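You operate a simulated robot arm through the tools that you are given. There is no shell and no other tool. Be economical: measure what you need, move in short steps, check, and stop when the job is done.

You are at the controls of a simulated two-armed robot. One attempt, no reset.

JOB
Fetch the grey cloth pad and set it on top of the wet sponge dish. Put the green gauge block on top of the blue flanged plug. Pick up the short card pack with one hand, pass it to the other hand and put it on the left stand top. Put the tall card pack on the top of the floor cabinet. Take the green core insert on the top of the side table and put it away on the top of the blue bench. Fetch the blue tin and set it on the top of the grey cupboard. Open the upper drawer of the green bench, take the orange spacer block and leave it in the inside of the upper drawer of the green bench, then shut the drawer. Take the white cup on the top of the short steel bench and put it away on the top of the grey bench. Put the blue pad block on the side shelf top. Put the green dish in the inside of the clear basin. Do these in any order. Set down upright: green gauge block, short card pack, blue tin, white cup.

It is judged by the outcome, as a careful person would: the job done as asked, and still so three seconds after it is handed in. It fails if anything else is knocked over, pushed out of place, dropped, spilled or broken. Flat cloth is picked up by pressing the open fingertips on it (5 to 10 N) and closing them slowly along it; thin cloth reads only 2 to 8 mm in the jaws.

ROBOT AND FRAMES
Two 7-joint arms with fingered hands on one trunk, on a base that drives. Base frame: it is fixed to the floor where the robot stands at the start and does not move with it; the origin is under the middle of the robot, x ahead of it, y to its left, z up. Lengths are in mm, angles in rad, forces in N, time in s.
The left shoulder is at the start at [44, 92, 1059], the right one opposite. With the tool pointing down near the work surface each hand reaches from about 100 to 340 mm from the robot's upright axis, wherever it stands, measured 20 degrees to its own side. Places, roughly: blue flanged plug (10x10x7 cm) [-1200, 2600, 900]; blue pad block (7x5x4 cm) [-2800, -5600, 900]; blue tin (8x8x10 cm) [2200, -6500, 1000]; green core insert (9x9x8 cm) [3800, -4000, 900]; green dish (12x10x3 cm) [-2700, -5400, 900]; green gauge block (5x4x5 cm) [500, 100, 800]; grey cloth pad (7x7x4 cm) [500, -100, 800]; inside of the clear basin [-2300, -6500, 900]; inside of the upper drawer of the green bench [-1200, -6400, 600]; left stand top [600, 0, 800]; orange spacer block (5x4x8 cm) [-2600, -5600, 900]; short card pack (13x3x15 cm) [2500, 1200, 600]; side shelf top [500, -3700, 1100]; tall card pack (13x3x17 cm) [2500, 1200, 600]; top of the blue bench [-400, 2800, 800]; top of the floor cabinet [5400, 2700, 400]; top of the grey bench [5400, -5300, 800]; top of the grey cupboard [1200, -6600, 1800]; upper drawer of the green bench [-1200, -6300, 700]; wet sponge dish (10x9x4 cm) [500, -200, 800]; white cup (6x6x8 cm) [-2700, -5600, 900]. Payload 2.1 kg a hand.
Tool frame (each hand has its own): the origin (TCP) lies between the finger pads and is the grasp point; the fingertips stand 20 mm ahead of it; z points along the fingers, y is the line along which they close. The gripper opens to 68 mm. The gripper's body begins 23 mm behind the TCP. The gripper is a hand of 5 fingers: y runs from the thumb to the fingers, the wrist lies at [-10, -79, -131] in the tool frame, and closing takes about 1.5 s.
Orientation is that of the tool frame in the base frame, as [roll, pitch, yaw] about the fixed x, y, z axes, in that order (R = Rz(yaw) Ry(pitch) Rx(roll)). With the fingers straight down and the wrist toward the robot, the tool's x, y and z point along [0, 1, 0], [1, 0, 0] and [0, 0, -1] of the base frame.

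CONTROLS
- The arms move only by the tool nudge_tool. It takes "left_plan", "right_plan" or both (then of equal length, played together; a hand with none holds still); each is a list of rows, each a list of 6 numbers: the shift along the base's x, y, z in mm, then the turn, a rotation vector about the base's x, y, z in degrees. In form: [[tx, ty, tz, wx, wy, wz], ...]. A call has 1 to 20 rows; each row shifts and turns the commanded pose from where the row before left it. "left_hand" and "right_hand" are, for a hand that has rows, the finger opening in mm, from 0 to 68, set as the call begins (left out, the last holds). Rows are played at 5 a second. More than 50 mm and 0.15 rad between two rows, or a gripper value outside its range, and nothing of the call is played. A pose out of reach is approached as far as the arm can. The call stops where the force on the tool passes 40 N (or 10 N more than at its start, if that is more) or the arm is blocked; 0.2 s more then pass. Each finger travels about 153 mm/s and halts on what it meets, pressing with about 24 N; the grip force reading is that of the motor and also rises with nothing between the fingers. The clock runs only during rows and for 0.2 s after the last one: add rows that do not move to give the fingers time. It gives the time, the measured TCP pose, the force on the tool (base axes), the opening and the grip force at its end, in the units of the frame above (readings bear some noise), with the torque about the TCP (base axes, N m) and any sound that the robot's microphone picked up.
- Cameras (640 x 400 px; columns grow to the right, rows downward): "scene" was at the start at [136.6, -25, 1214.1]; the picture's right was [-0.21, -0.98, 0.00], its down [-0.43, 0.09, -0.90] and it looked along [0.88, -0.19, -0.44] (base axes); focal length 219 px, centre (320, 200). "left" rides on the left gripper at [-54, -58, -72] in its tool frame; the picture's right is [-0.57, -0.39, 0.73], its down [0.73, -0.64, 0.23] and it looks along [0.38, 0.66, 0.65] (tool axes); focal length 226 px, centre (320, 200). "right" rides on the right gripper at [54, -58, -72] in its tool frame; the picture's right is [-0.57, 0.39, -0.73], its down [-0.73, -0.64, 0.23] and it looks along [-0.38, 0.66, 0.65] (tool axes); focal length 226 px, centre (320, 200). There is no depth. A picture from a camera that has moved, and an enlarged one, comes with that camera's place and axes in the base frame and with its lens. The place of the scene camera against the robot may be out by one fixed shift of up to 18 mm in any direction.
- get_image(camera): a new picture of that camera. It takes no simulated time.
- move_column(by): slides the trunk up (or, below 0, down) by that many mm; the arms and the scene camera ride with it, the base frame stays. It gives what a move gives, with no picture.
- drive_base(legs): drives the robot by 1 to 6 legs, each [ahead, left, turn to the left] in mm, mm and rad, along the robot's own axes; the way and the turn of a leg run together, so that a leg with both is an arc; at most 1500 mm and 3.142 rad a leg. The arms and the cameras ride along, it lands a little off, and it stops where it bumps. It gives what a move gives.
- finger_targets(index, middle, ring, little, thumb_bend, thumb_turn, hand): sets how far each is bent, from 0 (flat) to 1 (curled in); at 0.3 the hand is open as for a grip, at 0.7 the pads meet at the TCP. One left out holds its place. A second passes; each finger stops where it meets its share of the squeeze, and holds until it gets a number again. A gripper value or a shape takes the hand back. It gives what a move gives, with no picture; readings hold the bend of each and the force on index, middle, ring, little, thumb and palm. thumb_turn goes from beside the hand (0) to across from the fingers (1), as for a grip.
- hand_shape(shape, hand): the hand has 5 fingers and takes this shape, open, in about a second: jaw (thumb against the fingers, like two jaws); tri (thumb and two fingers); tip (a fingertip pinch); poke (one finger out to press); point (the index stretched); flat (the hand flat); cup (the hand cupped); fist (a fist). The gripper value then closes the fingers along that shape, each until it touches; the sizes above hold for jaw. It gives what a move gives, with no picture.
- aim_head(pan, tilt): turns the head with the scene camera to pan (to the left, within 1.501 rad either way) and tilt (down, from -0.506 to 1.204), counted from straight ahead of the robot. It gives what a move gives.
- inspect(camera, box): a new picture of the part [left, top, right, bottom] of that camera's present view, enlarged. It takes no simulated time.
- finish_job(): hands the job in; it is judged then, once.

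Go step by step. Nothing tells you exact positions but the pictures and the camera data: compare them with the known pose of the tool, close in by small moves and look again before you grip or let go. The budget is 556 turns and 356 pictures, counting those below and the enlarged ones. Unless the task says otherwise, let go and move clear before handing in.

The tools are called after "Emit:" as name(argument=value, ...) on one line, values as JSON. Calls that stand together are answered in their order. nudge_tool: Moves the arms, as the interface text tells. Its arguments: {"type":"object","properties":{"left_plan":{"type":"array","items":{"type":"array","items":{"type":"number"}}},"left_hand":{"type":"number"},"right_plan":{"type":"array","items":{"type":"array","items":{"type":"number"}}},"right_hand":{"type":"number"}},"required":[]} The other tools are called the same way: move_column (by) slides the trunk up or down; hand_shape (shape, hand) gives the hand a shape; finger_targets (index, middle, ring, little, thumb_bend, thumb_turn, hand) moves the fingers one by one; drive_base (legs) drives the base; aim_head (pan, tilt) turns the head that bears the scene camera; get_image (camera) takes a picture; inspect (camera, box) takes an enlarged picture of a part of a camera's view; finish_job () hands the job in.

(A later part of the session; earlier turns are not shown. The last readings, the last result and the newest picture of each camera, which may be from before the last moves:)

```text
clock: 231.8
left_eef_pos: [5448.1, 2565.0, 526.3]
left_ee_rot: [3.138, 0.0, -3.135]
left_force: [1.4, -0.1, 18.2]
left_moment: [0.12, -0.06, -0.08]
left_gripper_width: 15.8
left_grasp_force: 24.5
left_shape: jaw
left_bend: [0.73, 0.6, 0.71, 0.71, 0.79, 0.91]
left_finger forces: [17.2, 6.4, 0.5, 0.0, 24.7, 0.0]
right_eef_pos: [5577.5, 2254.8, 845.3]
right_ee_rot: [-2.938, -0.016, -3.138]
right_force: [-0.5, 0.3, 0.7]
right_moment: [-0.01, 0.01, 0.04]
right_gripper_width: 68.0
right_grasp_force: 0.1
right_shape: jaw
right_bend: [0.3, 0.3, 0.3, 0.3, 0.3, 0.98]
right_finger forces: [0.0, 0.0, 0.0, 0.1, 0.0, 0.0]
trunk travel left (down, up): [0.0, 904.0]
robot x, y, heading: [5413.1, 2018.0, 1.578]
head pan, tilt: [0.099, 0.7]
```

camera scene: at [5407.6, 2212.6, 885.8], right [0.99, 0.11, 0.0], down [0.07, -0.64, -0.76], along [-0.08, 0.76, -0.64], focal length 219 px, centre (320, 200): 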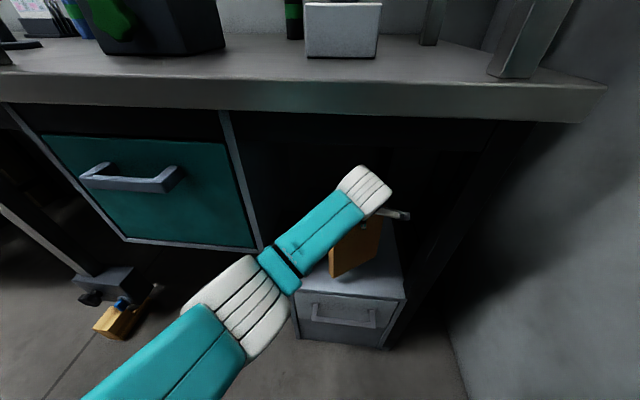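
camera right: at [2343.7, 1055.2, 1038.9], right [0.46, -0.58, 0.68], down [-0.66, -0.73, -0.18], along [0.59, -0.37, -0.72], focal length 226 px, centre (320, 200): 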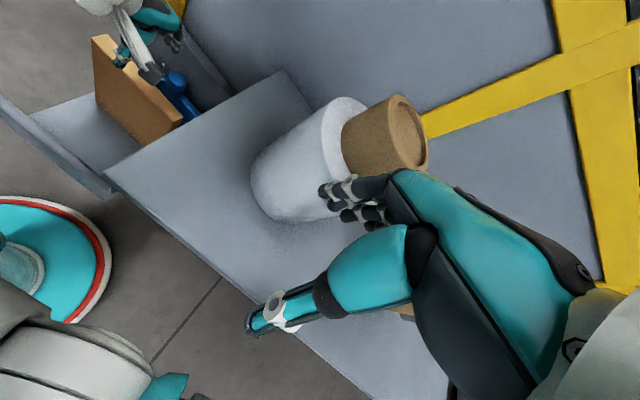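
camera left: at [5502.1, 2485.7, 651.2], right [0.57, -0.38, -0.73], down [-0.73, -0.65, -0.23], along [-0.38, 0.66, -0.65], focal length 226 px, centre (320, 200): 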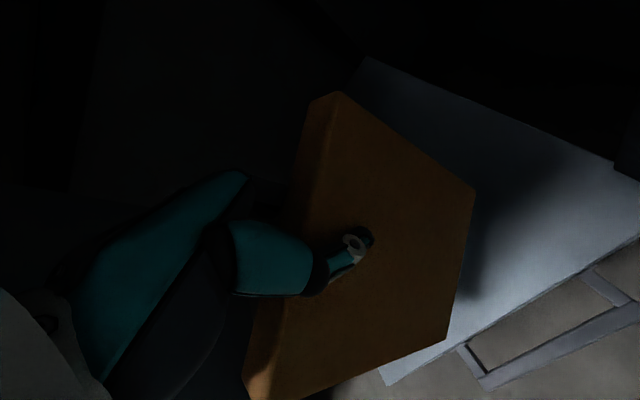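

The pack is seated (18 N). I open in two stages and look.

Emit:
nudge_tool(left_plan=[[0, 0, 1, 0, 0, 0], [0, 0, 0, 0, 0, 0], [0, 0, 0, 0, 0, 0]], left_hand=40)

Emit:
nudge_tool(left_plan=[[0, 0, 0, 0, 0, 0], [0, 0, 0, 0, 0, 0], [0, 0, 0, 0, 0, 0]], left_hand=68)

Emit:
inspect(camera="left", box=[220, 60, 640, 400])

```text
clock: 232.6
left_eef_pos: [5447.5, 2564.0, 523.5]
left_ee_rot: [-3.14, 0.002, -3.132]
left_force: [0.0, -0.1, -0.2]
left_moment: [0.0, 0.01, 0.0]
left_gripper_width: 39.4
left_grasp_force: 0.0
left_shape: jaw
left_bend: [0.74, 0.41, 0.38, 0.43, 0.67, 1.0]
left_finger forces: [0.0, 0.0, 0.0, 0.0, 0.0, 0.1]
right_eef_pos: [5578.4, 2256.2, 844.9]
right_ee_rot: [-2.935, -0.016, -3.139]
right_force: [1.0, 0.1, 0.1]
right_moment: [-0.01, -0.01, 0.0]
right_gripper_width: 68.2
right_grasp_force: 0.1
right_shape: jaw
right_bend: [0.3, 0.3, 0.3, 0.3, 0.3, 0.98]
right_finger forces: [0.1, 0.0, 0.0, 0.0, 0.1, 0.0]
trunk travel left (down, up): [0.0, 904.0]
robot x, y, heading: [5414.6, 2022.3, 1.575]
head pan, tilt: [0.099, 0.7]
```

```text
clock: 233.4
left_eef_pos: [5447.1, 2563.7, 523.9]
left_ee_rot: [-3.139, 0.001, -3.132]
left_force: [-1.1, 0.5, 0.2]
left_moment: [-0.02, -0.01, -0.01]
left_gripper_width: 67.9
left_grasp_force: 0.0
left_shape: jaw
left_bend: [0.3, 0.3, 0.3, 0.3, 0.3, 0.98]
left_finger forces: [0.1, 0.1, 0.0, 0.0, 0.1, 0.0]
right_eef_pos: [5578.1, 2255.5, 843.7]
right_ee_rot: [-2.936, -0.014, -3.14]
right_force: [0.1, 0.4, -0.2]
right_moment: [-0.04, -0.01, 0.0]
right_gripper_width: 67.8
right_grasp_force: 0.2
right_shape: jaw
right_bend: [0.3, 0.3, 0.3, 0.3, 0.3, 0.98]
right_finger forces: [0.1, 0.0, 0.1, 0.0, 0.0, 0.1]
trunk travel left (down, up): [0.0, 904.0]
robot x, y, heading: [5411.5, 2020.7, 1.575]
head pan, tilt: [0.099, 0.7]
```

```text
1.18 times, centred on (430, 230) of left
camera zoom: at [5500.9, 2507.5, 597.8], right [0.57, -0.38, -0.73], down [-0.73, -0.65, -0.23], along [-0.38, 0.66, -0.65], focal length 266 px, centre (191, 165)
```

zoom: 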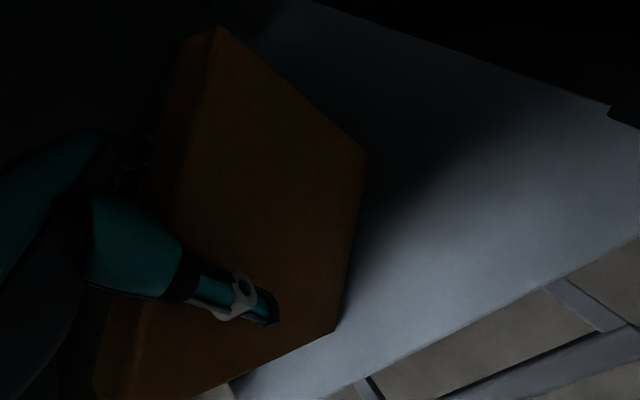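

The pack stands free. I lift the hand just above it, staying below the bench, and back out.

Emit:
nudge_tool(left_plan=[[0, 0, 15, 0, 0, 0], [0, 0, 20, 0, 0, 0], [0, 0, 20, 0, 0, 0], [0, 0, 20, 0, 0, 0], [0, 0, 0, 0, 0, 0]])

Emit:
inspect(camera="left", box=[220, 60, 640, 400])

```text
clock: 234.6
left_eef_pos: [5444.9, 2574.1, 578.4]
left_ee_rot: [-3.14, -0.001, -3.133]
left_force: [0.4, -0.5, -0.5]
left_moment: [0.04, 0.02, 0.0]
left_gripper_width: 67.8
left_grasp_force: 0.1
left_shape: jaw
left_bend: [0.3, 0.3, 0.3, 0.3, 0.3, 0.98]
left_finger forces: [0.1, 0.0, 0.1, 0.0, 0.0, 0.0]
left hand out of reach, approached as far as the arm can: row 1, 2, 3
right_eef_pos: [5576.9, 2255.2, 844.8]
right_ee_rot: [-2.936, -0.017, -3.14]
right_force: [-1.5, -0.6, -0.2]
right_moment: [0.05, -0.01, 0.03]
right_gripper_width: 68.0
right_grasp_force: 0.0
right_shape: jaw
right_bend: [0.3, 0.3, 0.3, 0.3, 0.3, 0.98]
right_finger forces: [0.0, 0.1, 0.0, 0.0, 0.0, 0.1]
trunk travel left (down, up): [0.0, 904.0]
robot x, y, heading: [5412.8, 2017.8, 1.574]
head pan, tilt: [0.099, 0.7]
```

```text
1.18 times, centred on (430, 230) of left
camera zoom: at [5498.4, 2517.5, 652.4], right [0.57, -0.38, -0.73], down [-0.73, -0.65, -0.23], along [-0.38, 0.66, -0.65], focal length 266 px, centre (191, 165)
```

zoom: 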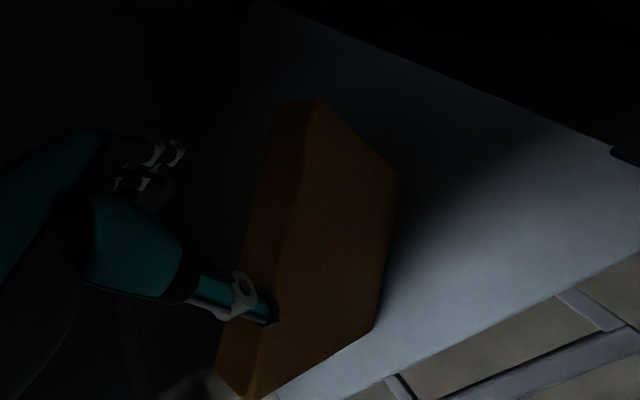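

Emit:
nudge_tool(left_plan=[[0, -8, 15, 0, 0, 0], [0, -8, 10, 0, 0, 0], [0, 0, 0, 0, 0, 0]])

Emit:
drive_base(legs=[[-350, 0, 0]])

Emit:
aim_head(pan=-0.1, tilt=0.5)

Emit:
get_image(camera="scene")

```text
clock: 235.4
left_eef_pos: [5444.6, 2575.5, 602.2]
left_ee_rot: [-3.138, 0.0, -3.134]
left_force: [-0.4, 0.9, -0.1]
left_moment: [0.0, -0.03, -0.06]
left_gripper_width: 67.8
left_grasp_force: 0.1
left_shape: jaw
left_bend: [0.3, 0.3, 0.3, 0.3, 0.3, 0.98]
left_finger forces: [0.1, 0.0, 0.1, 0.1, 0.0, 0.0]
left hand out of reach, approached as far as the arm can: row 1, 2
right_eef_pos: [5577.9, 2255.6, 844.5]
right_ee_rot: [-2.932, -0.017, -3.138]
right_force: [0.1, -0.3, -0.5]
right_moment: [-0.03, -0.02, 0.0]
right_gripper_width: 68.1
right_grasp_force: 0.0
right_shape: jaw
right_bend: [0.3, 0.3, 0.3, 0.3, 0.3, 0.98]
right_finger forces: [0.0, 0.0, 0.0, 0.1, 0.0, 0.0]
trunk travel left (down, up): [0.0, 904.0]
robot x, y, heading: [5410.4, 2018.3, 1.573]
head pan, tilt: [0.099, 0.7]
```

```text
clock: 237.6
left_eef_pos: [5447.2, 2223.2, 603.3]
left_ee_rot: [-3.139, 0.0, -3.136]
left_force: [-0.7, -0.3, 0.0]
left_moment: [0.0, 0.03, -0.02]
left_gripper_width: 67.8
left_grasp_force: 0.0
left_shape: jaw
left_bend: [0.3, 0.3, 0.3, 0.3, 0.3, 0.98]
left_finger forces: [0.0, 0.0, 0.0, 0.0, 0.0, 0.1]
right_eef_pos: [5579.6, 1903.1, 844.0]
right_ee_rot: [-2.935, -0.015, -3.142]
right_force: [-0.1, -0.6, 0.0]
right_moment: [0.02, -0.02, 0.03]
right_gripper_width: 67.9
right_grasp_force: 0.2
right_shape: jaw
right_bend: [0.3, 0.3, 0.3, 0.3, 0.3, 0.98]
right_finger forces: [0.0, 0.0, 0.0, 0.0, 0.0, 0.0]
trunk travel left (down, up): [0.0, 904.0]
robot x, y, heading: [5418.1, 1666.1, 1.574]
head pan, tilt: [0.099, 0.7]
```

```text
clock: 238.4
left_eef_pos: [5446.6, 2223.1, 601.5]
left_ee_rot: [-3.137, -0.001, -3.137]
left_force: [-0.4, 0.2, -1.0]
left_moment: [0.01, 0.03, 0.02]
left_gripper_width: 67.9
left_grasp_force: 0.0
left_shape: jaw
left_bend: [0.3, 0.3, 0.3, 0.3, 0.3, 0.98]
left_finger forces: [0.0, 0.1, 0.1, 0.1, 0.0, 0.0]
right_eef_pos: [5580.9, 1900.9, 844.2]
right_ee_rot: [-2.934, -0.015, 3.142]
right_force: [1.4, 1.9, -0.2]
right_moment: [-0.02, 0.03, -0.02]
right_gripper_width: 68.0
right_grasp_force: 0.0
right_shape: jaw
right_bend: [0.3, 0.3, 0.3, 0.3, 0.3, 0.98]
right_finger forces: [0.0, 0.1, 0.1, 0.0, 0.0, 0.0]
trunk travel left (down, up): [0.0, 904.0]
robot x, y, heading: [5416.0, 1668.6, 1.58]
head pan, tilt: [-0.099, 0.499]
```

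```text
195 pictures are left
camera scene: at [5427.4, 1866.0, 903.4], right [1.0, -0.09, 0.0], down [-0.05, -0.48, -0.88], along [0.08, 0.87, -0.48], focal length 219 px, centre (320, 200)
```

scene: 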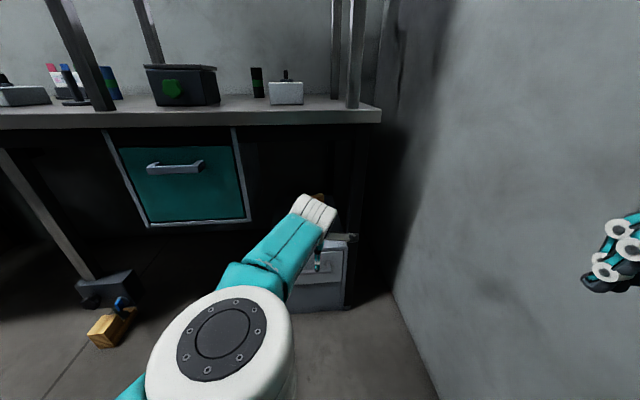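

The tall pack stands on the cabinet. I retract the left hand, raise the trunk, and look around for a route south.

Emit:
nudge_tool(left_plan=[[-15, -40, 10, 0, 0, 0], [-15, -40, 10, 0, 0, 0], [-15, -40, 10, 0, 0, 0], [-15, -40, 10, 0, 0, 0], [-10, -30, 10, 0, 0, 0]])

Emit:
move_column(by=300)

Emit:
inspect(camera="scene", box=[240, 150, 440, 330])

Emit:
aim_head(pan=-1.5, tilt=0.3)

Emit:
get_image(camera="scene")

```text
clock: 239.6
left_eef_pos: [5447.3, 2222.8, 632.0]
left_ee_rot: [-3.139, 0.0, -3.137]
left_force: [-0.1, 0.0, 1.0]
left_moment: [0.01, 0.01, -0.03]
left_gripper_width: 67.9
left_grasp_force: 0.0
left_shape: jaw
left_bend: [0.3, 0.3, 0.3, 0.3, 0.3, 0.98]
left_finger forces: [0.0, 0.0, 0.0, 0.1, 0.0, 0.0]
left hand out of reach, approached as far as the arm can: row 1, 2, 3, 4, 5
right_eef_pos: [5580.3, 1901.2, 843.3]
right_ee_rot: [-2.936, -0.017, -3.141]
right_force: [0.5, -0.4, -0.3]
right_moment: [-0.01, 0.01, -0.01]
right_gripper_width: 67.9
right_grasp_force: 0.0
right_shape: jaw
right_bend: [0.3, 0.3, 0.3, 0.3, 0.3, 0.98]
right_finger forces: [0.0, 0.0, 0.1, 0.1, 0.0, 0.1]
trunk travel left (down, up): [0.0, 904.0]
robot x, y, heading: [5417.5, 1663.9, 1.577]
head pan, tilt: [-0.099, 0.499]
```

```text
clock: 242.6
left_eef_pos: [5447.4, 2191.2, 1039.8]
left_ee_rot: [2.924, 0.001, -3.138]
left_force: [-0.2, -0.4, 0.0]
left_moment: [0.0, 0.0, -0.01]
left_gripper_width: 67.9
left_grasp_force: 0.0
left_shape: jaw
left_bend: [0.3, 0.3, 0.3, 0.3, 0.3, 0.98]
left_finger forces: [0.1, 0.0, 0.0, 0.0, 0.1, 0.0]
right_eef_pos: [5579.5, 1902.7, 1144.0]
right_ee_rot: [-2.935, -0.017, 3.14]
right_force: [-0.6, 0.1, 0.1]
right_moment: [-0.01, 0.02, -0.02]
right_gripper_width: 67.8
right_grasp_force: 0.1
right_shape: jaw
right_bend: [0.3, 0.3, 0.3, 0.3, 0.3, 0.98]
right_finger forces: [0.1, 0.1, 0.1, 0.0, 0.1, 0.1]
trunk travel left (down, up): [-300.0, 604.0]
robot x, y, heading: [5419.4, 1664.5, 1.578]
head pan, tilt: [-0.099, 0.499]
```

```text
2.22 times, centred on (340, 240) of scene
camera zoom: at [5427.9, 1795.3, 1210.3], right [1.0, -0.09, 0.0], down [-0.05, -0.48, -0.88], along [0.08, 0.87, -0.48], focal length 487 px, centre (276, 111)
```

zoom: 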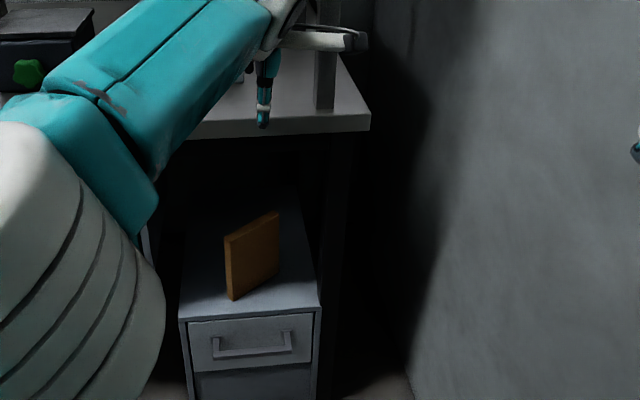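

```text
clock: 244.1
left_eef_pos: [5447.5, 2190.8, 1040.1]
left_ee_rot: [2.922, -0.003, -3.136]
left_force: [0.6, 0.0, -1.1]
left_moment: [-0.01, 0.0, -0.01]
left_gripper_width: 67.8
left_grasp_force: 0.1
left_shape: jaw
left_bend: [0.3, 0.3, 0.3, 0.3, 0.3, 0.98]
left_finger forces: [0.0, 0.0, 0.0, 0.0, 0.1, 0.1]
right_eef_pos: [5579.3, 1902.1, 1144.5]
right_ee_rot: [-2.936, -0.016, 3.142]
right_force: [-0.5, 0.5, 0.0]
right_moment: [-0.02, 0.0, -0.03]
right_gripper_width: 68.1
right_grasp_force: 0.0
right_shape: jaw
right_bend: [0.3, 0.3, 0.3, 0.3, 0.3, 0.98]
right_finger forces: [0.1, 0.1, 0.0, 0.0, 0.0, 0.0]
trunk travel left (down, up): [-300.0, 604.0]
robot x, y, heading: [5415.9, 1666.7, 1.576]
head pan, tilt: [-1.499, 0.3]
```

```text
193 pictures are left
camera scene: at [5512.3, 1711.8, 1228.7], right [0.08, -1.0, 0.0], down [-0.29, -0.02, -0.96], along [0.95, 0.07, -0.3], focal length 219 px, centre (320, 200)
```

scene: 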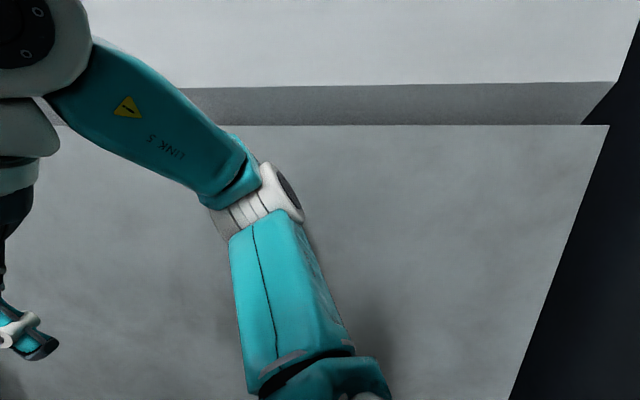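

The tall pack is on the cabinet. The machine reaches the back wall, so I return the way I came; first I pull the left arm in.

Emit:
nudge_tool(left_plan=[[-15, -40, 5, 0, 0, 0], [-15, -40, 5, 0, 0, 0], [-15, -40, 5, 0, 0, 0], [-15, -40, 5, 0, 0, 0], [-10, -30, 5, 0, 0, 0], [0, 0, 0, 0, 0, 0]])

Emit:
drive_base(legs=[[0, 0, 1.565], [1500, 0, 0], [1500, 0, 0], [700, 0, 0]])

Emit:
aim_head(pan=1.3, tilt=0.2)

Emit:
get_image(camera="scene")

```text
clock: 245.5
left_eef_pos: [5377.7, 2002.1, 1064.8]
left_ee_rot: [2.923, -0.003, -3.135]
left_force: [0.1, -0.3, 1.4]
left_moment: [-0.01, 0.01, -0.01]
left_gripper_width: 67.8
left_grasp_force: 0.0
left_shape: jaw
left_bend: [0.3, 0.3, 0.3, 0.3, 0.3, 0.98]
left_finger forces: [0.1, 0.0, 0.0, 0.1, 0.0, 0.1]
right_eef_pos: [5580.9, 1901.8, 1144.5]
right_ee_rot: [-2.936, -0.017, 3.141]
right_force: [-0.1, 0.4, -0.4]
right_moment: [-0.01, 0.03, 0.0]
right_gripper_width: 68.0
right_grasp_force: 0.0
right_shape: jaw
right_bend: [0.3, 0.3, 0.3, 0.3, 0.3, 0.98]
right_finger forces: [0.1, 0.1, 0.0, 0.1, 0.0, 0.0]
trunk travel left (down, up): [-300.0, 604.0]
robot x, y, heading: [5418.8, 1663.8, 1.577]
head pan, tilt: [-1.499, 0.3]
```

```text
clock: 267.2
left_eef_pos: [1384.7, 1704.8, 1063.9]
left_ee_rot: [2.923, 0.0, -1.584]
left_force: [-0.1, -0.7, 0.4]
left_moment: [0.04, -0.01, 0.01]
left_gripper_width: 68.0
left_grasp_force: 0.0
left_shape: jaw
left_bend: [0.3, 0.3, 0.3, 0.3, 0.3, 0.98]
left_finger forces: [0.1, 0.0, 0.1, 0.0, 0.0, 0.0]
right_eef_pos: [1488.6, 1904.9, 1144.7]
right_ee_rot: [-2.935, -0.015, -1.591]
right_force: [0.4, -0.8, 0.1]
right_moment: [0.01, 0.04, 0.03]
right_gripper_width: 67.7
right_grasp_force: 0.1
right_shape: jaw
right_bend: [0.3, 0.3, 0.3, 0.3, 0.3, 0.98]
right_finger forces: [0.1, 0.0, 0.0, 0.0, 0.0, 0.0]
trunk travel left (down, up): [-300.0, 604.0]
robot x, y, heading: [1720.6, 1737.9, 3.124]
head pan, tilt: [-1.499, 0.3]
```

```text
clock: 269.6
left_eef_pos: [1384.4, 1704.7, 1065.4]
left_ee_rot: [2.924, -0.001, -1.584]
left_force: [-0.3, 0.6, 0.8]
left_moment: [-0.03, 0.01, 0.04]
left_gripper_width: 67.5
left_grasp_force: 0.0
left_shape: jaw
left_bend: [0.3, 0.3, 0.3, 0.3, 0.3, 0.98]
left_finger forces: [0.0, 0.0, 0.1, 0.1, 0.0, 0.1]
right_eef_pos: [1488.3, 1905.2, 1143.4]
right_ee_rot: [-2.935, -0.017, -1.593]
right_force: [-0.4, -0.1, -0.5]
right_moment: [0.02, 0.01, 0.01]
right_gripper_width: 67.7
right_grasp_force: 0.1
right_shape: jaw
right_bend: [0.3, 0.3, 0.3, 0.3, 0.3, 0.98]
right_finger forces: [0.0, 0.1, 0.1, 0.0, 0.0, 0.0]
trunk travel left (down, up): [-300.0, 604.0]
robot x, y, heading: [1718.2, 1736.3, 3.127]
head pan, tilt: [1.3, 0.201]
```

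```text
192 pictures are left
camera scene: at [1653.8, 1642.1, 1238.0], right [-0.96, 0.28, 0.0], down [0.06, 0.19, -0.98], along [-0.28, -0.94, -0.2], focal length 219 px, centre (320, 200)
```

scene: 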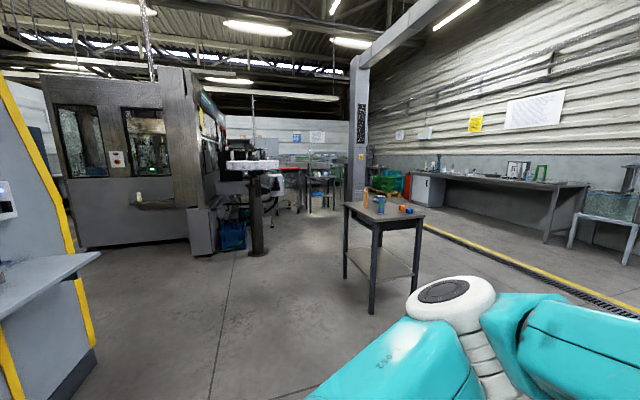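

I see the left stand, the big machine and its post at about [1670,-1235]. I turn south and drive between the stand and the post.

Emit:
drive_base(legs=[[0, 0, 1.586], [0, -480, 0], [1500, 0, 0], [1500, 0, 0], [300, 0, 0]])

Emit:
aim_head(pan=0, tilt=0.15)

Emit:
get_image(camera="scene")

```text
clock: 287.4
left_eef_pos: [1296.8, -934.1, 1068.5]
left_ee_rot: [2.912, 0.007, 0.04]
left_force: [0.6, -1.0, 0.0]
left_moment: [0.01, 0.01, -0.02]
left_gripper_width: 67.8
left_grasp_force: 0.1
left_shape: jaw
left_bend: [0.3, 0.3, 0.3, 0.3, 0.3, 0.98]
left_finger forces: [0.0, 0.1, 0.0, 0.1, 0.0, 0.0]
right_eef_pos: [1090.8, -840.0, 1146.6]
right_ee_rot: [-2.945, -0.008, 0.035]
right_force: [0.0, -1.1, -0.4]
right_moment: [0.08, 0.0, 0.02]
right_gripper_width: 67.7
right_grasp_force: 0.0
right_shape: jaw
right_bend: [0.3, 0.3, 0.3, 0.3, 0.3, 0.98]
right_finger forces: [0.0, 0.0, 0.1, 0.0, 0.0, 0.0]
trunk travel left (down, up): [-300.0, 604.0]
robot x, y, heading: [1239.9, -611.2, -1.533]
head pan, tilt: [1.3, 0.201]
stopped in leg 4: the robot was blocked; the commanded pose is now the measured one
```

```text
clock: 288.9
left_eef_pos: [1271.1, -936.5, 1066.2]
left_ee_rot: [2.911, 0.003, 0.003]
left_force: [-0.5, 0.0, -0.1]
left_moment: [0.0, -0.02, -0.02]
left_gripper_width: 68.0
left_grasp_force: 0.0
left_shape: jaw
left_bend: [0.3, 0.3, 0.3, 0.3, 0.3, 0.98]
left_finger forces: [0.0, 0.0, 0.1, 0.0, 0.0, 0.1]
right_eef_pos: [1069.3, -837.9, 1147.4]
right_ee_rot: [-2.944, -0.009, -0.001]
right_force: [-0.3, 0.0, 0.3]
right_moment: [0.0, -0.01, 0.02]
right_gripper_width: 67.9
right_grasp_force: 0.2
right_shape: jaw
right_bend: [0.3, 0.3, 0.3, 0.3, 0.3, 0.98]
right_finger forces: [0.0, 0.0, 0.1, 0.0, 0.1, 0.1]
trunk travel left (down, up): [-300.0, 604.0]
robot x, y, heading: [1230.4, -612.1, -1.569]
head pan, tilt: [0.0, 0.15]
```

```text
191 pictures are left
camera scene: at [1226.8, -742.6, 1243.8], right [-1.0, 0.0, -0.01], down [0.01, 0.14, -0.99], along [0.0, -0.99, -0.14], focal length 219 px, centre (320, 200)
```

scene: 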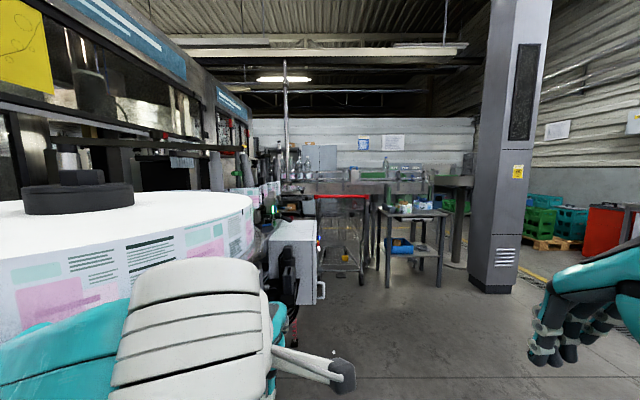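

The left arm bumped the machine's label turntable. I back off a little and look at it before choosing a path further right.

Emit:
drive_base(legs=[[-60, -40, 0]])

Emit:
aim_head(pan=0.6, tilt=0.4)

Emit:
get_image(camera="scene")

```text
clock: 289.9
left_eef_pos: [1236.6, -885.6, 1064.8]
left_ee_rot: [2.921, 0.007, 0.001]
left_force: [-0.7, -0.3, -1.0]
left_moment: [0.0, -0.01, -0.03]
left_gripper_width: 67.9
left_grasp_force: 0.1
left_shape: jaw
left_bend: [0.3, 0.3, 0.3, 0.3, 0.3, 0.98]
left_finger forces: [0.1, 0.0, 0.0, 0.0, 0.0, 0.0]
right_eef_pos: [1033.4, -786.7, 1144.8]
right_ee_rot: [-2.934, -0.006, -0.002]
right_force: [0.0, 0.0, 0.0]
right_moment: [0.05, -0.02, 0.01]
right_gripper_width: 68.0
right_grasp_force: 0.0
right_shape: jaw
right_bend: [0.3, 0.3, 0.3, 0.3, 0.3, 0.98]
right_finger forces: [0.0, 0.1, 0.0, 0.0, 0.0, 0.0]
trunk travel left (down, up): [-300.0, 604.0]
robot x, y, heading: [1190.1, -550.1, -1.572]
head pan, tilt: [0.0, 0.15]
```

```text
clock: 290.9
left_eef_pos: [1234.7, -886.5, 1065.4]
left_ee_rot: [2.921, 0.007, 0.0]
left_force: [0.2, -0.5, -0.8]
left_moment: [0.0, -0.04, 0.01]
left_gripper_width: 67.8
left_grasp_force: 0.1
left_shape: jaw
left_bend: [0.3, 0.3, 0.3, 0.3, 0.3, 0.98]
left_finger forces: [0.0, 0.0, 0.0, 0.1, 0.0, 0.0]
right_eef_pos: [1034.1, -786.6, 1145.3]
right_ee_rot: [-2.936, -0.005, -0.003]
right_force: [0.5, -0.6, -0.5]
right_moment: [-0.02, 0.0, -0.02]
right_gripper_width: 67.9
right_grasp_force: 0.0
right_shape: jaw
right_bend: [0.3, 0.3, 0.3, 0.3, 0.3, 0.98]
right_finger forces: [0.0, 0.0, 0.1, 0.1, 0.0, 0.1]
trunk travel left (down, up): [-300.0, 604.0]
robot x, y, heading: [1186.4, -551.4, -1.571]
head pan, tilt: [0.6, 0.4]
```

```text
190 pictures are left
camera scene: at [1244.4, -677.2, 1219.5], right [-0.83, -0.56, 0.0], down [-0.22, 0.32, -0.92], along [0.52, -0.76, -0.39], focal length 219 px, centre (320, 200)
```

scene: 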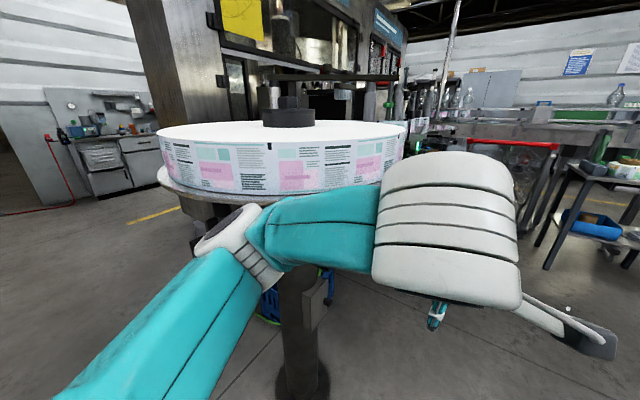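

The label roll looks undisturbed. I shift well to the right and continue south.

Emit:
drive_base(legs=[[0, -340, 0], [1400, 0, 0]])

Emit:
aim_head(pan=0, tilt=0.2)

Emit:
get_image(camera="scene")

Emit:
aim_head(pan=-0.9, tilt=0.2)

Emit:
get_image(camera="scene")

```text
clock: 299.7
left_eef_pos: [892.7, -2280.6, 1065.4]
left_ee_rot: [2.921, 0.007, 0.001]
left_force: [0.9, 0.2, -0.4]
left_moment: [0.0, -0.01, 0.03]
left_gripper_width: 67.9
left_grasp_force: 0.0
left_shape: jaw
left_bend: [0.3, 0.3, 0.3, 0.3, 0.3, 0.98]
left_finger forces: [0.1, 0.1, 0.0, 0.1, 0.0, 0.1]
right_eef_pos: [692.5, -2179.6, 1144.9]
right_ee_rot: [-2.936, -0.005, -0.003]
right_force: [-1.2, 0.7, -1.2]
right_moment: [-0.01, 0.0, -0.03]
right_gripper_width: 67.9
right_grasp_force: 0.0
right_shape: jaw
right_bend: [0.3, 0.3, 0.3, 0.3, 0.3, 0.98]
right_finger forces: [0.0, 0.0, 0.1, 0.1, 0.0, 0.1]
trunk travel left (down, up): [-300.0, 604.0]
robot x, y, heading: [846.0, -1944.8, -1.574]
head pan, tilt: [0.6, 0.4]
```

```text
clock: 300.7
left_eef_pos: [894.0, -2279.4, 1064.4]
left_ee_rot: [2.921, 0.007, 0.002]
left_force: [0.0, 0.4, -0.2]
left_moment: [-0.02, 0.0, -0.01]
left_gripper_width: 67.7
left_grasp_force: 0.2
left_shape: jaw
left_bend: [0.3, 0.3, 0.3, 0.3, 0.3, 0.98]
left_finger forces: [0.0, 0.0, 0.0, 0.0, 0.0, 0.1]
right_eef_pos: [691.9, -2180.3, 1146.0]
right_ee_rot: [-2.936, -0.006, -0.003]
right_force: [0.6, -0.1, 0.2]
right_moment: [0.01, 0.02, 0.0]
right_gripper_width: 67.8
right_grasp_force: 0.1
right_shape: jaw
right_bend: [0.3, 0.3, 0.3, 0.3, 0.3, 0.98]
right_finger forces: [0.0, 0.0, 0.0, 0.0, 0.0, 0.0]
trunk travel left (down, up): [-300.0, 604.0]
robot x, y, heading: [845.5, -1946.3, -1.567]
head pan, tilt: [0.0, 0.201]
```

```text
189 pictures are left
camera scene: at [850.6, -2088.0, 1238.0], right [-1.0, 0.0, 0.0], down [0.0, 0.2, -0.98], along [0.0, -0.98, -0.2], focal length 219 px, centre (320, 200)
```

scene: 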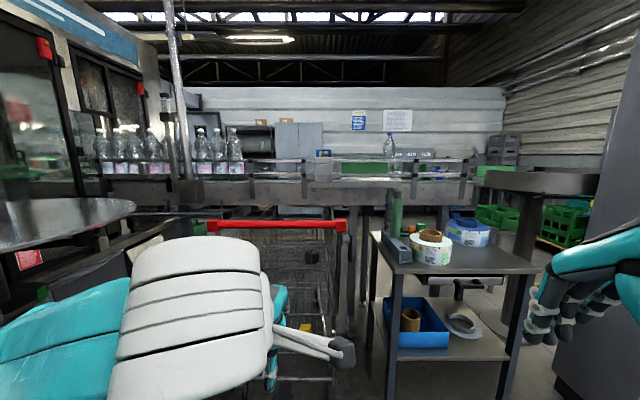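

```text
clock: 301.9
left_eef_pos: [894.2, -2280.5, 1064.2]
left_ee_rot: [2.923, 0.006, 0.002]
left_force: [-1.0, 0.3, -0.2]
left_moment: [0.0, 0.01, -0.05]
left_gripper_width: 68.1
left_grasp_force: 0.1
left_shape: jaw
left_bend: [0.3, 0.3, 0.3, 0.3, 0.3, 0.98]
left_finger forces: [0.1, 0.1, 0.0, 0.0, 0.0, 0.1]
right_eef_pos: [691.9, -2180.1, 1144.8]
right_ee_rot: [-2.935, -0.005, -0.004]
right_force: [-0.1, -0.5, -0.1]
right_moment: [0.03, 0.0, -0.02]
right_gripper_width: 67.9
right_grasp_force: 0.1
right_shape: jaw
right_bend: [0.3, 0.3, 0.3, 0.3, 0.3, 0.98]
right_finger forces: [0.0, 0.1, 0.0, 0.1, 0.0, 0.0]
trunk travel left (down, up): [-300.0, 604.0]
robot x, y, heading: [845.2, -1947.3, -1.567]
head pan, tilt: [-0.901, 0.201]
```

```text
188 pictures are left
camera scene: at [777.5, -2052.7, 1238.0], right [-0.62, 0.78, 0.0], down [0.16, 0.12, -0.98], along [-0.77, -0.61, -0.2], focal length 219 px, centre (320, 200)
```

scene: 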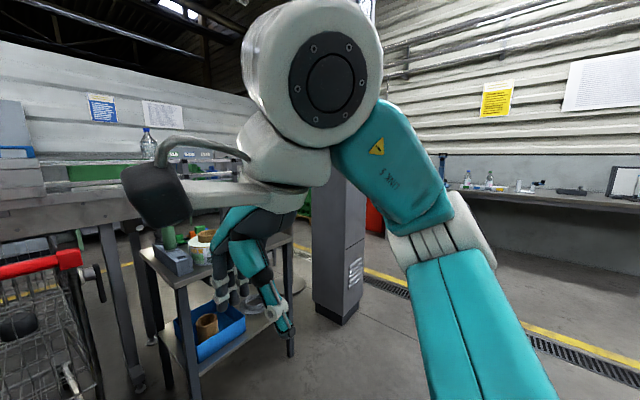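

A conveyor line blocks the way south here. I go west around the big pillar at about [-600,-2860].

Emit:
drive_base(legs=[[0, 0, -1.57], [1500, 0, 0], [600, 0, 0], [0, 0, 1.57]])

Emit:
aim_head(pan=0, tilt=0.2)

Emit:
get_image(camera="scene")

```text
clock: 320.0
left_eef_pos: [-1221.7, -2279.7, 1065.8]
left_ee_rot: [2.92, 0.006, -0.008]
left_force: [0.1, 0.2, -0.2]
left_moment: [0.02, 0.0, -0.01]
left_gripper_width: 68.0
left_grasp_force: 0.1
left_shape: jaw
left_bend: [0.3, 0.3, 0.3, 0.3, 0.3, 0.98]
left_finger forces: [0.0, 0.0, 0.0, 0.0, 0.0, 0.0]
right_eef_pos: [-1421.5, -2177.7, 1145.6]
right_ee_rot: [-2.936, -0.005, -0.015]
right_force: [0.5, -0.2, -0.4]
right_moment: [0.01, -0.04, 0.0]
right_gripper_width: 68.2
right_grasp_force: 0.1
right_shape: jaw
right_bend: [0.3, 0.3, 0.3, 0.3, 0.3, 0.98]
right_finger forces: [0.0, 0.0, 0.0, 0.0, 0.0, 0.0]
trunk travel left (down, up): [-300.0, 604.0]
robot x, y, heading: [-1267.7, -1941.6, -1.579]
head pan, tilt: [-0.901, 0.201]
```

```text
clock: 321.2
left_eef_pos: [-1212.3, -2279.6, 1067.5]
left_ee_rot: [2.919, 0.013, -0.008]
left_force: [-0.6, 0.4, -0.7]
left_moment: [0.01, -0.01, -0.02]
left_gripper_width: 67.9
left_grasp_force: 0.1
left_shape: jaw
left_bend: [0.3, 0.3, 0.3, 0.3, 0.3, 0.98]
left_finger forces: [0.0, 0.0, 0.0, 0.0, 0.0, 0.0]
right_eef_pos: [-1411.1, -2178.9, 1146.9]
right_ee_rot: [-2.936, 0.001, -0.013]
right_force: [0.2, 0.8, -0.8]
right_moment: [-0.01, -0.03, 0.05]
right_gripper_width: 67.8
right_grasp_force: 0.2
right_shape: jaw
right_bend: [0.3, 0.3, 0.3, 0.3, 0.3, 0.98]
right_finger forces: [0.1, 0.1, 0.1, 0.0, 0.0, 0.0]
trunk travel left (down, up): [-300.0, 604.0]
robot x, y, heading: [-1261.3, -1943.6, -1.588]
head pan, tilt: [0.0, 0.201]
```

```text
187 pictures are left
camera scene: at [-1272.7, -2087.4, 1239.0], right [-1.0, 0.01, -0.01], down [0.01, 0.2, -0.98], along [-0.01, -0.98, -0.2], focal length 219 px, centre (320, 200)
```

scene: 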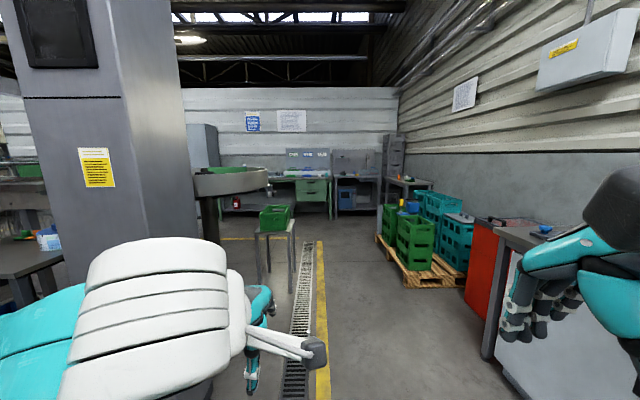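

I see the green bench with its drawer ahead near [-1200,-6400], crates on a pallet to the right and a small bench behind them. I drive on south along x≈-1490.

Emit:
drive_base(legs=[[1400, -230, 0.02], [1300, 0, 0]])

Emit:
aim_head(pan=-0.5, tilt=0.3)

Emit:
get_image(camera="scene")

Emit:
aim_head(pan=0.3, tilt=0.2)

Emit:
get_image(camera="scene")

```text
clock: 334.5
left_eef_pos: [-1402.7, -5001.0, 1065.3]
left_ee_rot: [2.918, 0.014, 0.017]
left_force: [0.7, -0.4, -0.3]
left_moment: [-0.02, 0.0, -0.02]
left_gripper_width: 67.7
left_grasp_force: 0.1
left_shape: jaw
left_bend: [0.3, 0.3, 0.3, 0.3, 0.3, 0.98]
left_finger forces: [0.1, 0.0, 0.1, 0.0, 0.0, 0.1]
right_eef_pos: [-1605.9, -4903.4, 1145.8]
right_ee_rot: [-2.937, 0.004, 0.011]
right_force: [-0.2, -0.4, -0.3]
right_moment: [0.0, -0.02, 0.02]
right_gripper_width: 67.9
right_grasp_force: 0.1
right_shape: jaw
right_bend: [0.3, 0.3, 0.3, 0.3, 0.3, 0.98]
right_finger forces: [0.0, 0.1, 0.0, 0.0, 0.0, 0.0]
trunk travel left (down, up): [-300.0, 604.0]
robot x, y, heading: [-1465.0, -4665.7, -1.553]
head pan, tilt: [0.0, 0.201]
```

```text
clock: 335.4
left_eef_pos: [-1403.4, -4999.9, 1063.6]
left_ee_rot: [2.92, 0.016, 0.017]
left_force: [0.1, 0.1, 0.1]
left_moment: [-0.04, 0.03, -0.01]
left_gripper_width: 67.8
left_grasp_force: 0.0
left_shape: jaw
left_bend: [0.3, 0.3, 0.3, 0.3, 0.3, 0.98]
left_finger forces: [0.0, 0.0, 0.0, 0.1, 0.1, 0.0]
right_eef_pos: [-1606.5, -4904.2, 1146.6]
right_ee_rot: [-2.936, 0.005, 0.01]
right_force: [-0.7, -0.4, -0.2]
right_moment: [0.01, -0.02, 0.01]
right_gripper_width: 68.0
right_grasp_force: 0.1
right_shape: jaw
right_bend: [0.3, 0.3, 0.3, 0.3, 0.3, 0.98]
right_finger forces: [0.0, 0.0, 0.1, 0.1, 0.0, 0.1]
trunk travel left (down, up): [-300.0, 604.0]
robot x, y, heading: [-1462.7, -4664.9, -1.559]
head pan, tilt: [-0.499, 0.3]
```

```text
186 pictures are left
camera scene: at [-1503.2, -4798.8, 1228.7], right [-0.88, 0.47, 0.0], down [0.14, 0.26, -0.96], along [-0.45, -0.85, -0.3], focal length 219 px, centre (320, 200)
```

scene: 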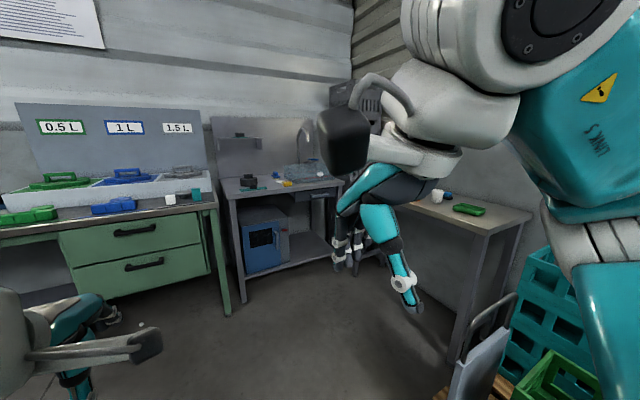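

```text
clock: 336.5
left_eef_pos: [-1403.8, -5001.4, 1064.8]
left_ee_rot: [2.92, 0.016, 0.015]
left_force: [-1.1, -0.4, -0.5]
left_moment: [-0.01, 0.02, -0.03]
left_gripper_width: 67.8
left_grasp_force: 0.2
left_shape: jaw
left_bend: [0.3, 0.3, 0.3, 0.3, 0.3, 0.98]
left_finger forces: [0.0, 0.0, 0.0, 0.0, 0.0, 0.1]
right_eef_pos: [-1606.2, -4905.4, 1146.3]
right_ee_rot: [-2.936, 0.003, 0.01]
right_force: [0.4, -0.1, 0.1]
right_moment: [0.01, 0.02, 0.02]
right_gripper_width: 67.8
right_grasp_force: 0.1
right_shape: jaw
right_bend: [0.3, 0.3, 0.3, 0.3, 0.3, 0.98]
right_finger forces: [0.0, 0.1, 0.0, 0.1, 0.0, 0.0]
trunk travel left (down, up): [-300.0, 604.0]
robot x, y, heading: [-1465.0, -4671.1, -1.558]
head pan, tilt: [0.3, 0.201]
```

```text
185 pictures are left
camera scene: at [-1431.0, -4804.8, 1238.0], right [-0.95, -0.31, 0.0], down [-0.06, 0.19, -0.98], along [0.3, -0.93, -0.2], focal length 219 px, centre (320, 200)
```

scene: 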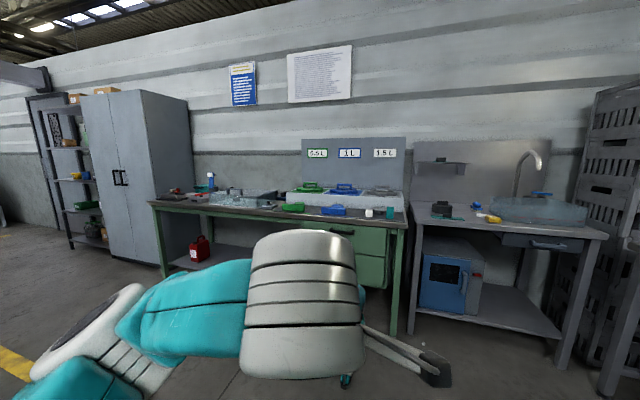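

The short steel bench is to the right, with the sink bench (clear basin) and the green bench on the far wall. I move in front of the short steel bench and face it.

Emit:
drive_base(legs=[[870, 0, 0], [0, 0, -1.583], [550, 0, 0]])

Emit:
aim_head(pan=0, tilt=0.5)

Emit:
get_image(camera="scene")

```text
clock: 347.8
left_eef_pos: [-2340.3, -5595.0, 1063.1]
left_ee_rot: [2.92, 0.017, -1.567]
left_force: [-0.7, -0.1, 0.8]
left_moment: [-0.01, 0.01, 0.02]
left_gripper_width: 67.8
left_grasp_force: 0.0
left_shape: jaw
left_bend: [0.3, 0.3, 0.3, 0.3, 0.3, 0.98]
left_finger forces: [0.0, 0.1, 0.0, 0.1, 0.0, 0.0]
right_eef_pos: [-2240.2, -5394.1, 1147.3]
right_ee_rot: [-2.935, 0.004, -1.574]
right_force: [-0.6, 0.0, 0.5]
right_moment: [0.01, 0.01, 0.02]
right_gripper_width: 67.7
right_grasp_force: 0.0
right_shape: jaw
right_bend: [0.3, 0.3, 0.3, 0.3, 0.3, 0.98]
right_finger forces: [0.0, 0.0, 0.1, 0.0, 0.1, 0.0]
trunk travel left (down, up): [-300.0, 604.0]
robot x, y, heading: [-2004.9, -5540.8, -3.143]
head pan, tilt: [0.3, 0.201]
```

```text
clock: 348.6
left_eef_pos: [-2340.9, -5596.0, 1065.0]
left_ee_rot: [2.92, 0.017, -1.567]
left_force: [-0.2, -0.2, 0.2]
left_moment: [-0.03, -0.05, -0.05]
left_gripper_width: 68.0
left_grasp_force: 0.0
left_shape: jaw
left_bend: [0.3, 0.3, 0.3, 0.3, 0.3, 0.98]
left_finger forces: [0.0, 0.0, 0.0, 0.0, 0.1, 0.1]
right_eef_pos: [-2240.4, -5393.9, 1146.2]
right_ee_rot: [-2.935, 0.004, -1.573]
right_force: [-0.5, -0.4, 0.4]
right_moment: [-0.01, -0.01, -0.04]
right_gripper_width: 68.2
right_grasp_force: 0.1
right_shape: jaw
right_bend: [0.3, 0.3, 0.3, 0.3, 0.3, 0.98]
right_finger forces: [0.0, 0.0, 0.0, 0.0, 0.0, 0.0]
trunk travel left (down, up): [-300.0, 604.0]
robot x, y, heading: [-2005.0, -5539.9, -3.145]
head pan, tilt: [0.0, 0.499]
```

```text
184 pictures are left
camera scene: at [-2135.9, -5546.1, 1210.4], right [0.0, 1.0, 0.0], down [0.48, 0.0, -0.88], along [-0.88, 0.0, -0.48], focal length 219 px, centre (320, 200)
```

scene: 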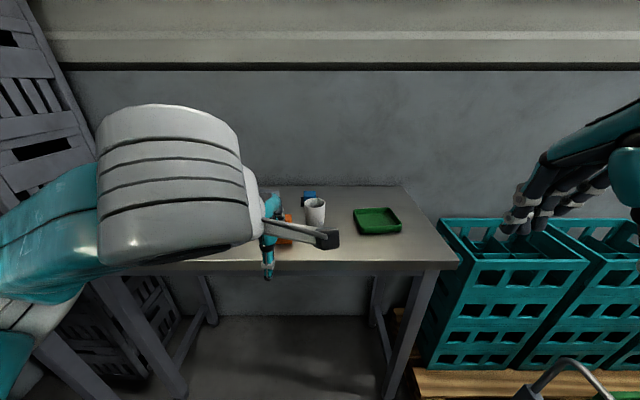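

I see the cup, the blue block behind it, the orange block behind my left hand and the green dish. I straighten both hands to point down and look again.

Emit:
nudge_tool(left_plan=[[10, -10, 10, 0, -6.3, 0], [10, -10, 10, 0, -6.3, 0], [0, 0, 0, 0, 0, 0]], right_plan=[[-10, 0, 0, 0, 5.9, 0], [-10, 0, 0, 0, 5.9, 0], [0, 0, 0, 0, 0, 0]])

Emit:
get_image(camera="left")

Emit:
get_image(camera="right")

Emit:
inspect(camera="scene", box=[220, 160, 460, 290])

```text
clock: 349.4
left_eef_pos: [-2320.5, -5615.7, 1085.0]
left_ee_rot: [-3.142, 0.015, -1.565]
left_force: [-0.1, 1.5, 0.6]
left_moment: [0.02, -0.02, -0.03]
left_gripper_width: 67.9
left_grasp_force: 0.0
left_shape: jaw
left_bend: [0.3, 0.3, 0.3, 0.3, 0.3, 0.98]
left_finger forces: [0.1, 0.0, 0.1, 0.1, 0.0, 0.0]
right_eef_pos: [-2261.1, -5395.2, 1146.5]
right_ee_rot: [-3.141, 0.003, -1.573]
right_force: [0.3, 0.7, 0.2]
right_moment: [0.0, 0.01, -0.01]
right_gripper_width: 68.0
right_grasp_force: 0.0
right_shape: jaw
right_bend: [0.3, 0.3, 0.3, 0.3, 0.3, 0.98]
right_finger forces: [0.0, 0.0, 0.0, 0.0, 0.1, 0.0]
trunk travel left (down, up): [-300.0, 604.0]
robot x, y, heading: [-2005.5, -5538.5, -3.142]
head pan, tilt: [0.0, 0.499]
```

```text
183 pictures are left
camera left: at [-2262.6, -5560.6, 1159.1], right [0.38, 0.58, -0.72], down [0.64, -0.73, -0.24], along [-0.66, -0.37, -0.65], focal length 226 px, centre (320, 200)
```

left: 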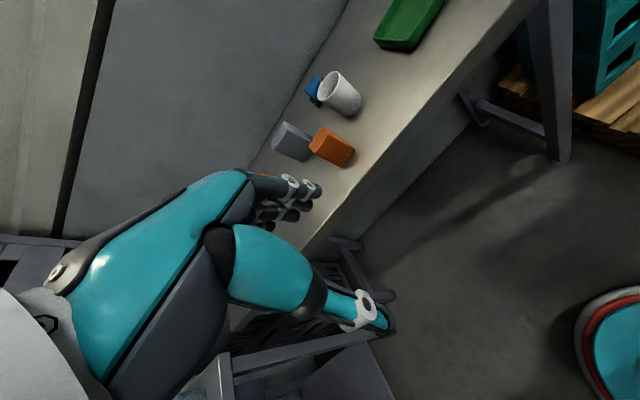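

```text
182 pictures are left
camera right: at [-2200.8, -5449.7, 1218.1], right [-0.39, 0.57, 0.73], down [0.64, 0.73, -0.23], along [-0.66, 0.38, -0.64], focal length 226 px, centre (320, 200)
```

right: 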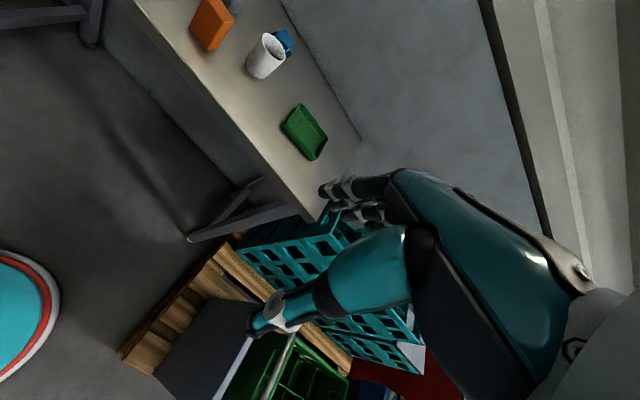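

```text
2.67 times, centred on (340, 225) of scene
camera zoom: at [-2135.9, -5546.0, 1210.3], right [0.0, 1.0, 0.0], down [0.48, 0.0, -0.88], along [-0.88, 0.0, -0.48], focal length 584 px, centre (267, 133)
```

zoom: 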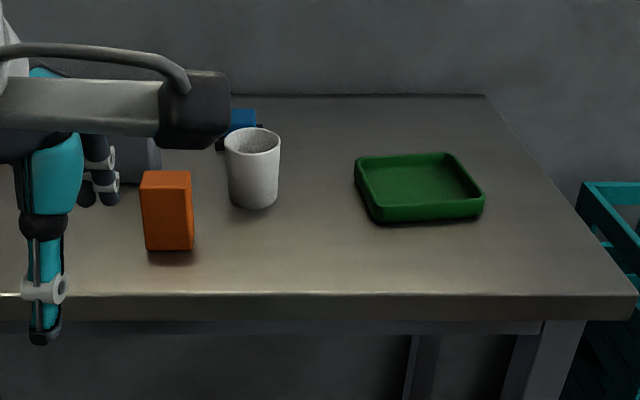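

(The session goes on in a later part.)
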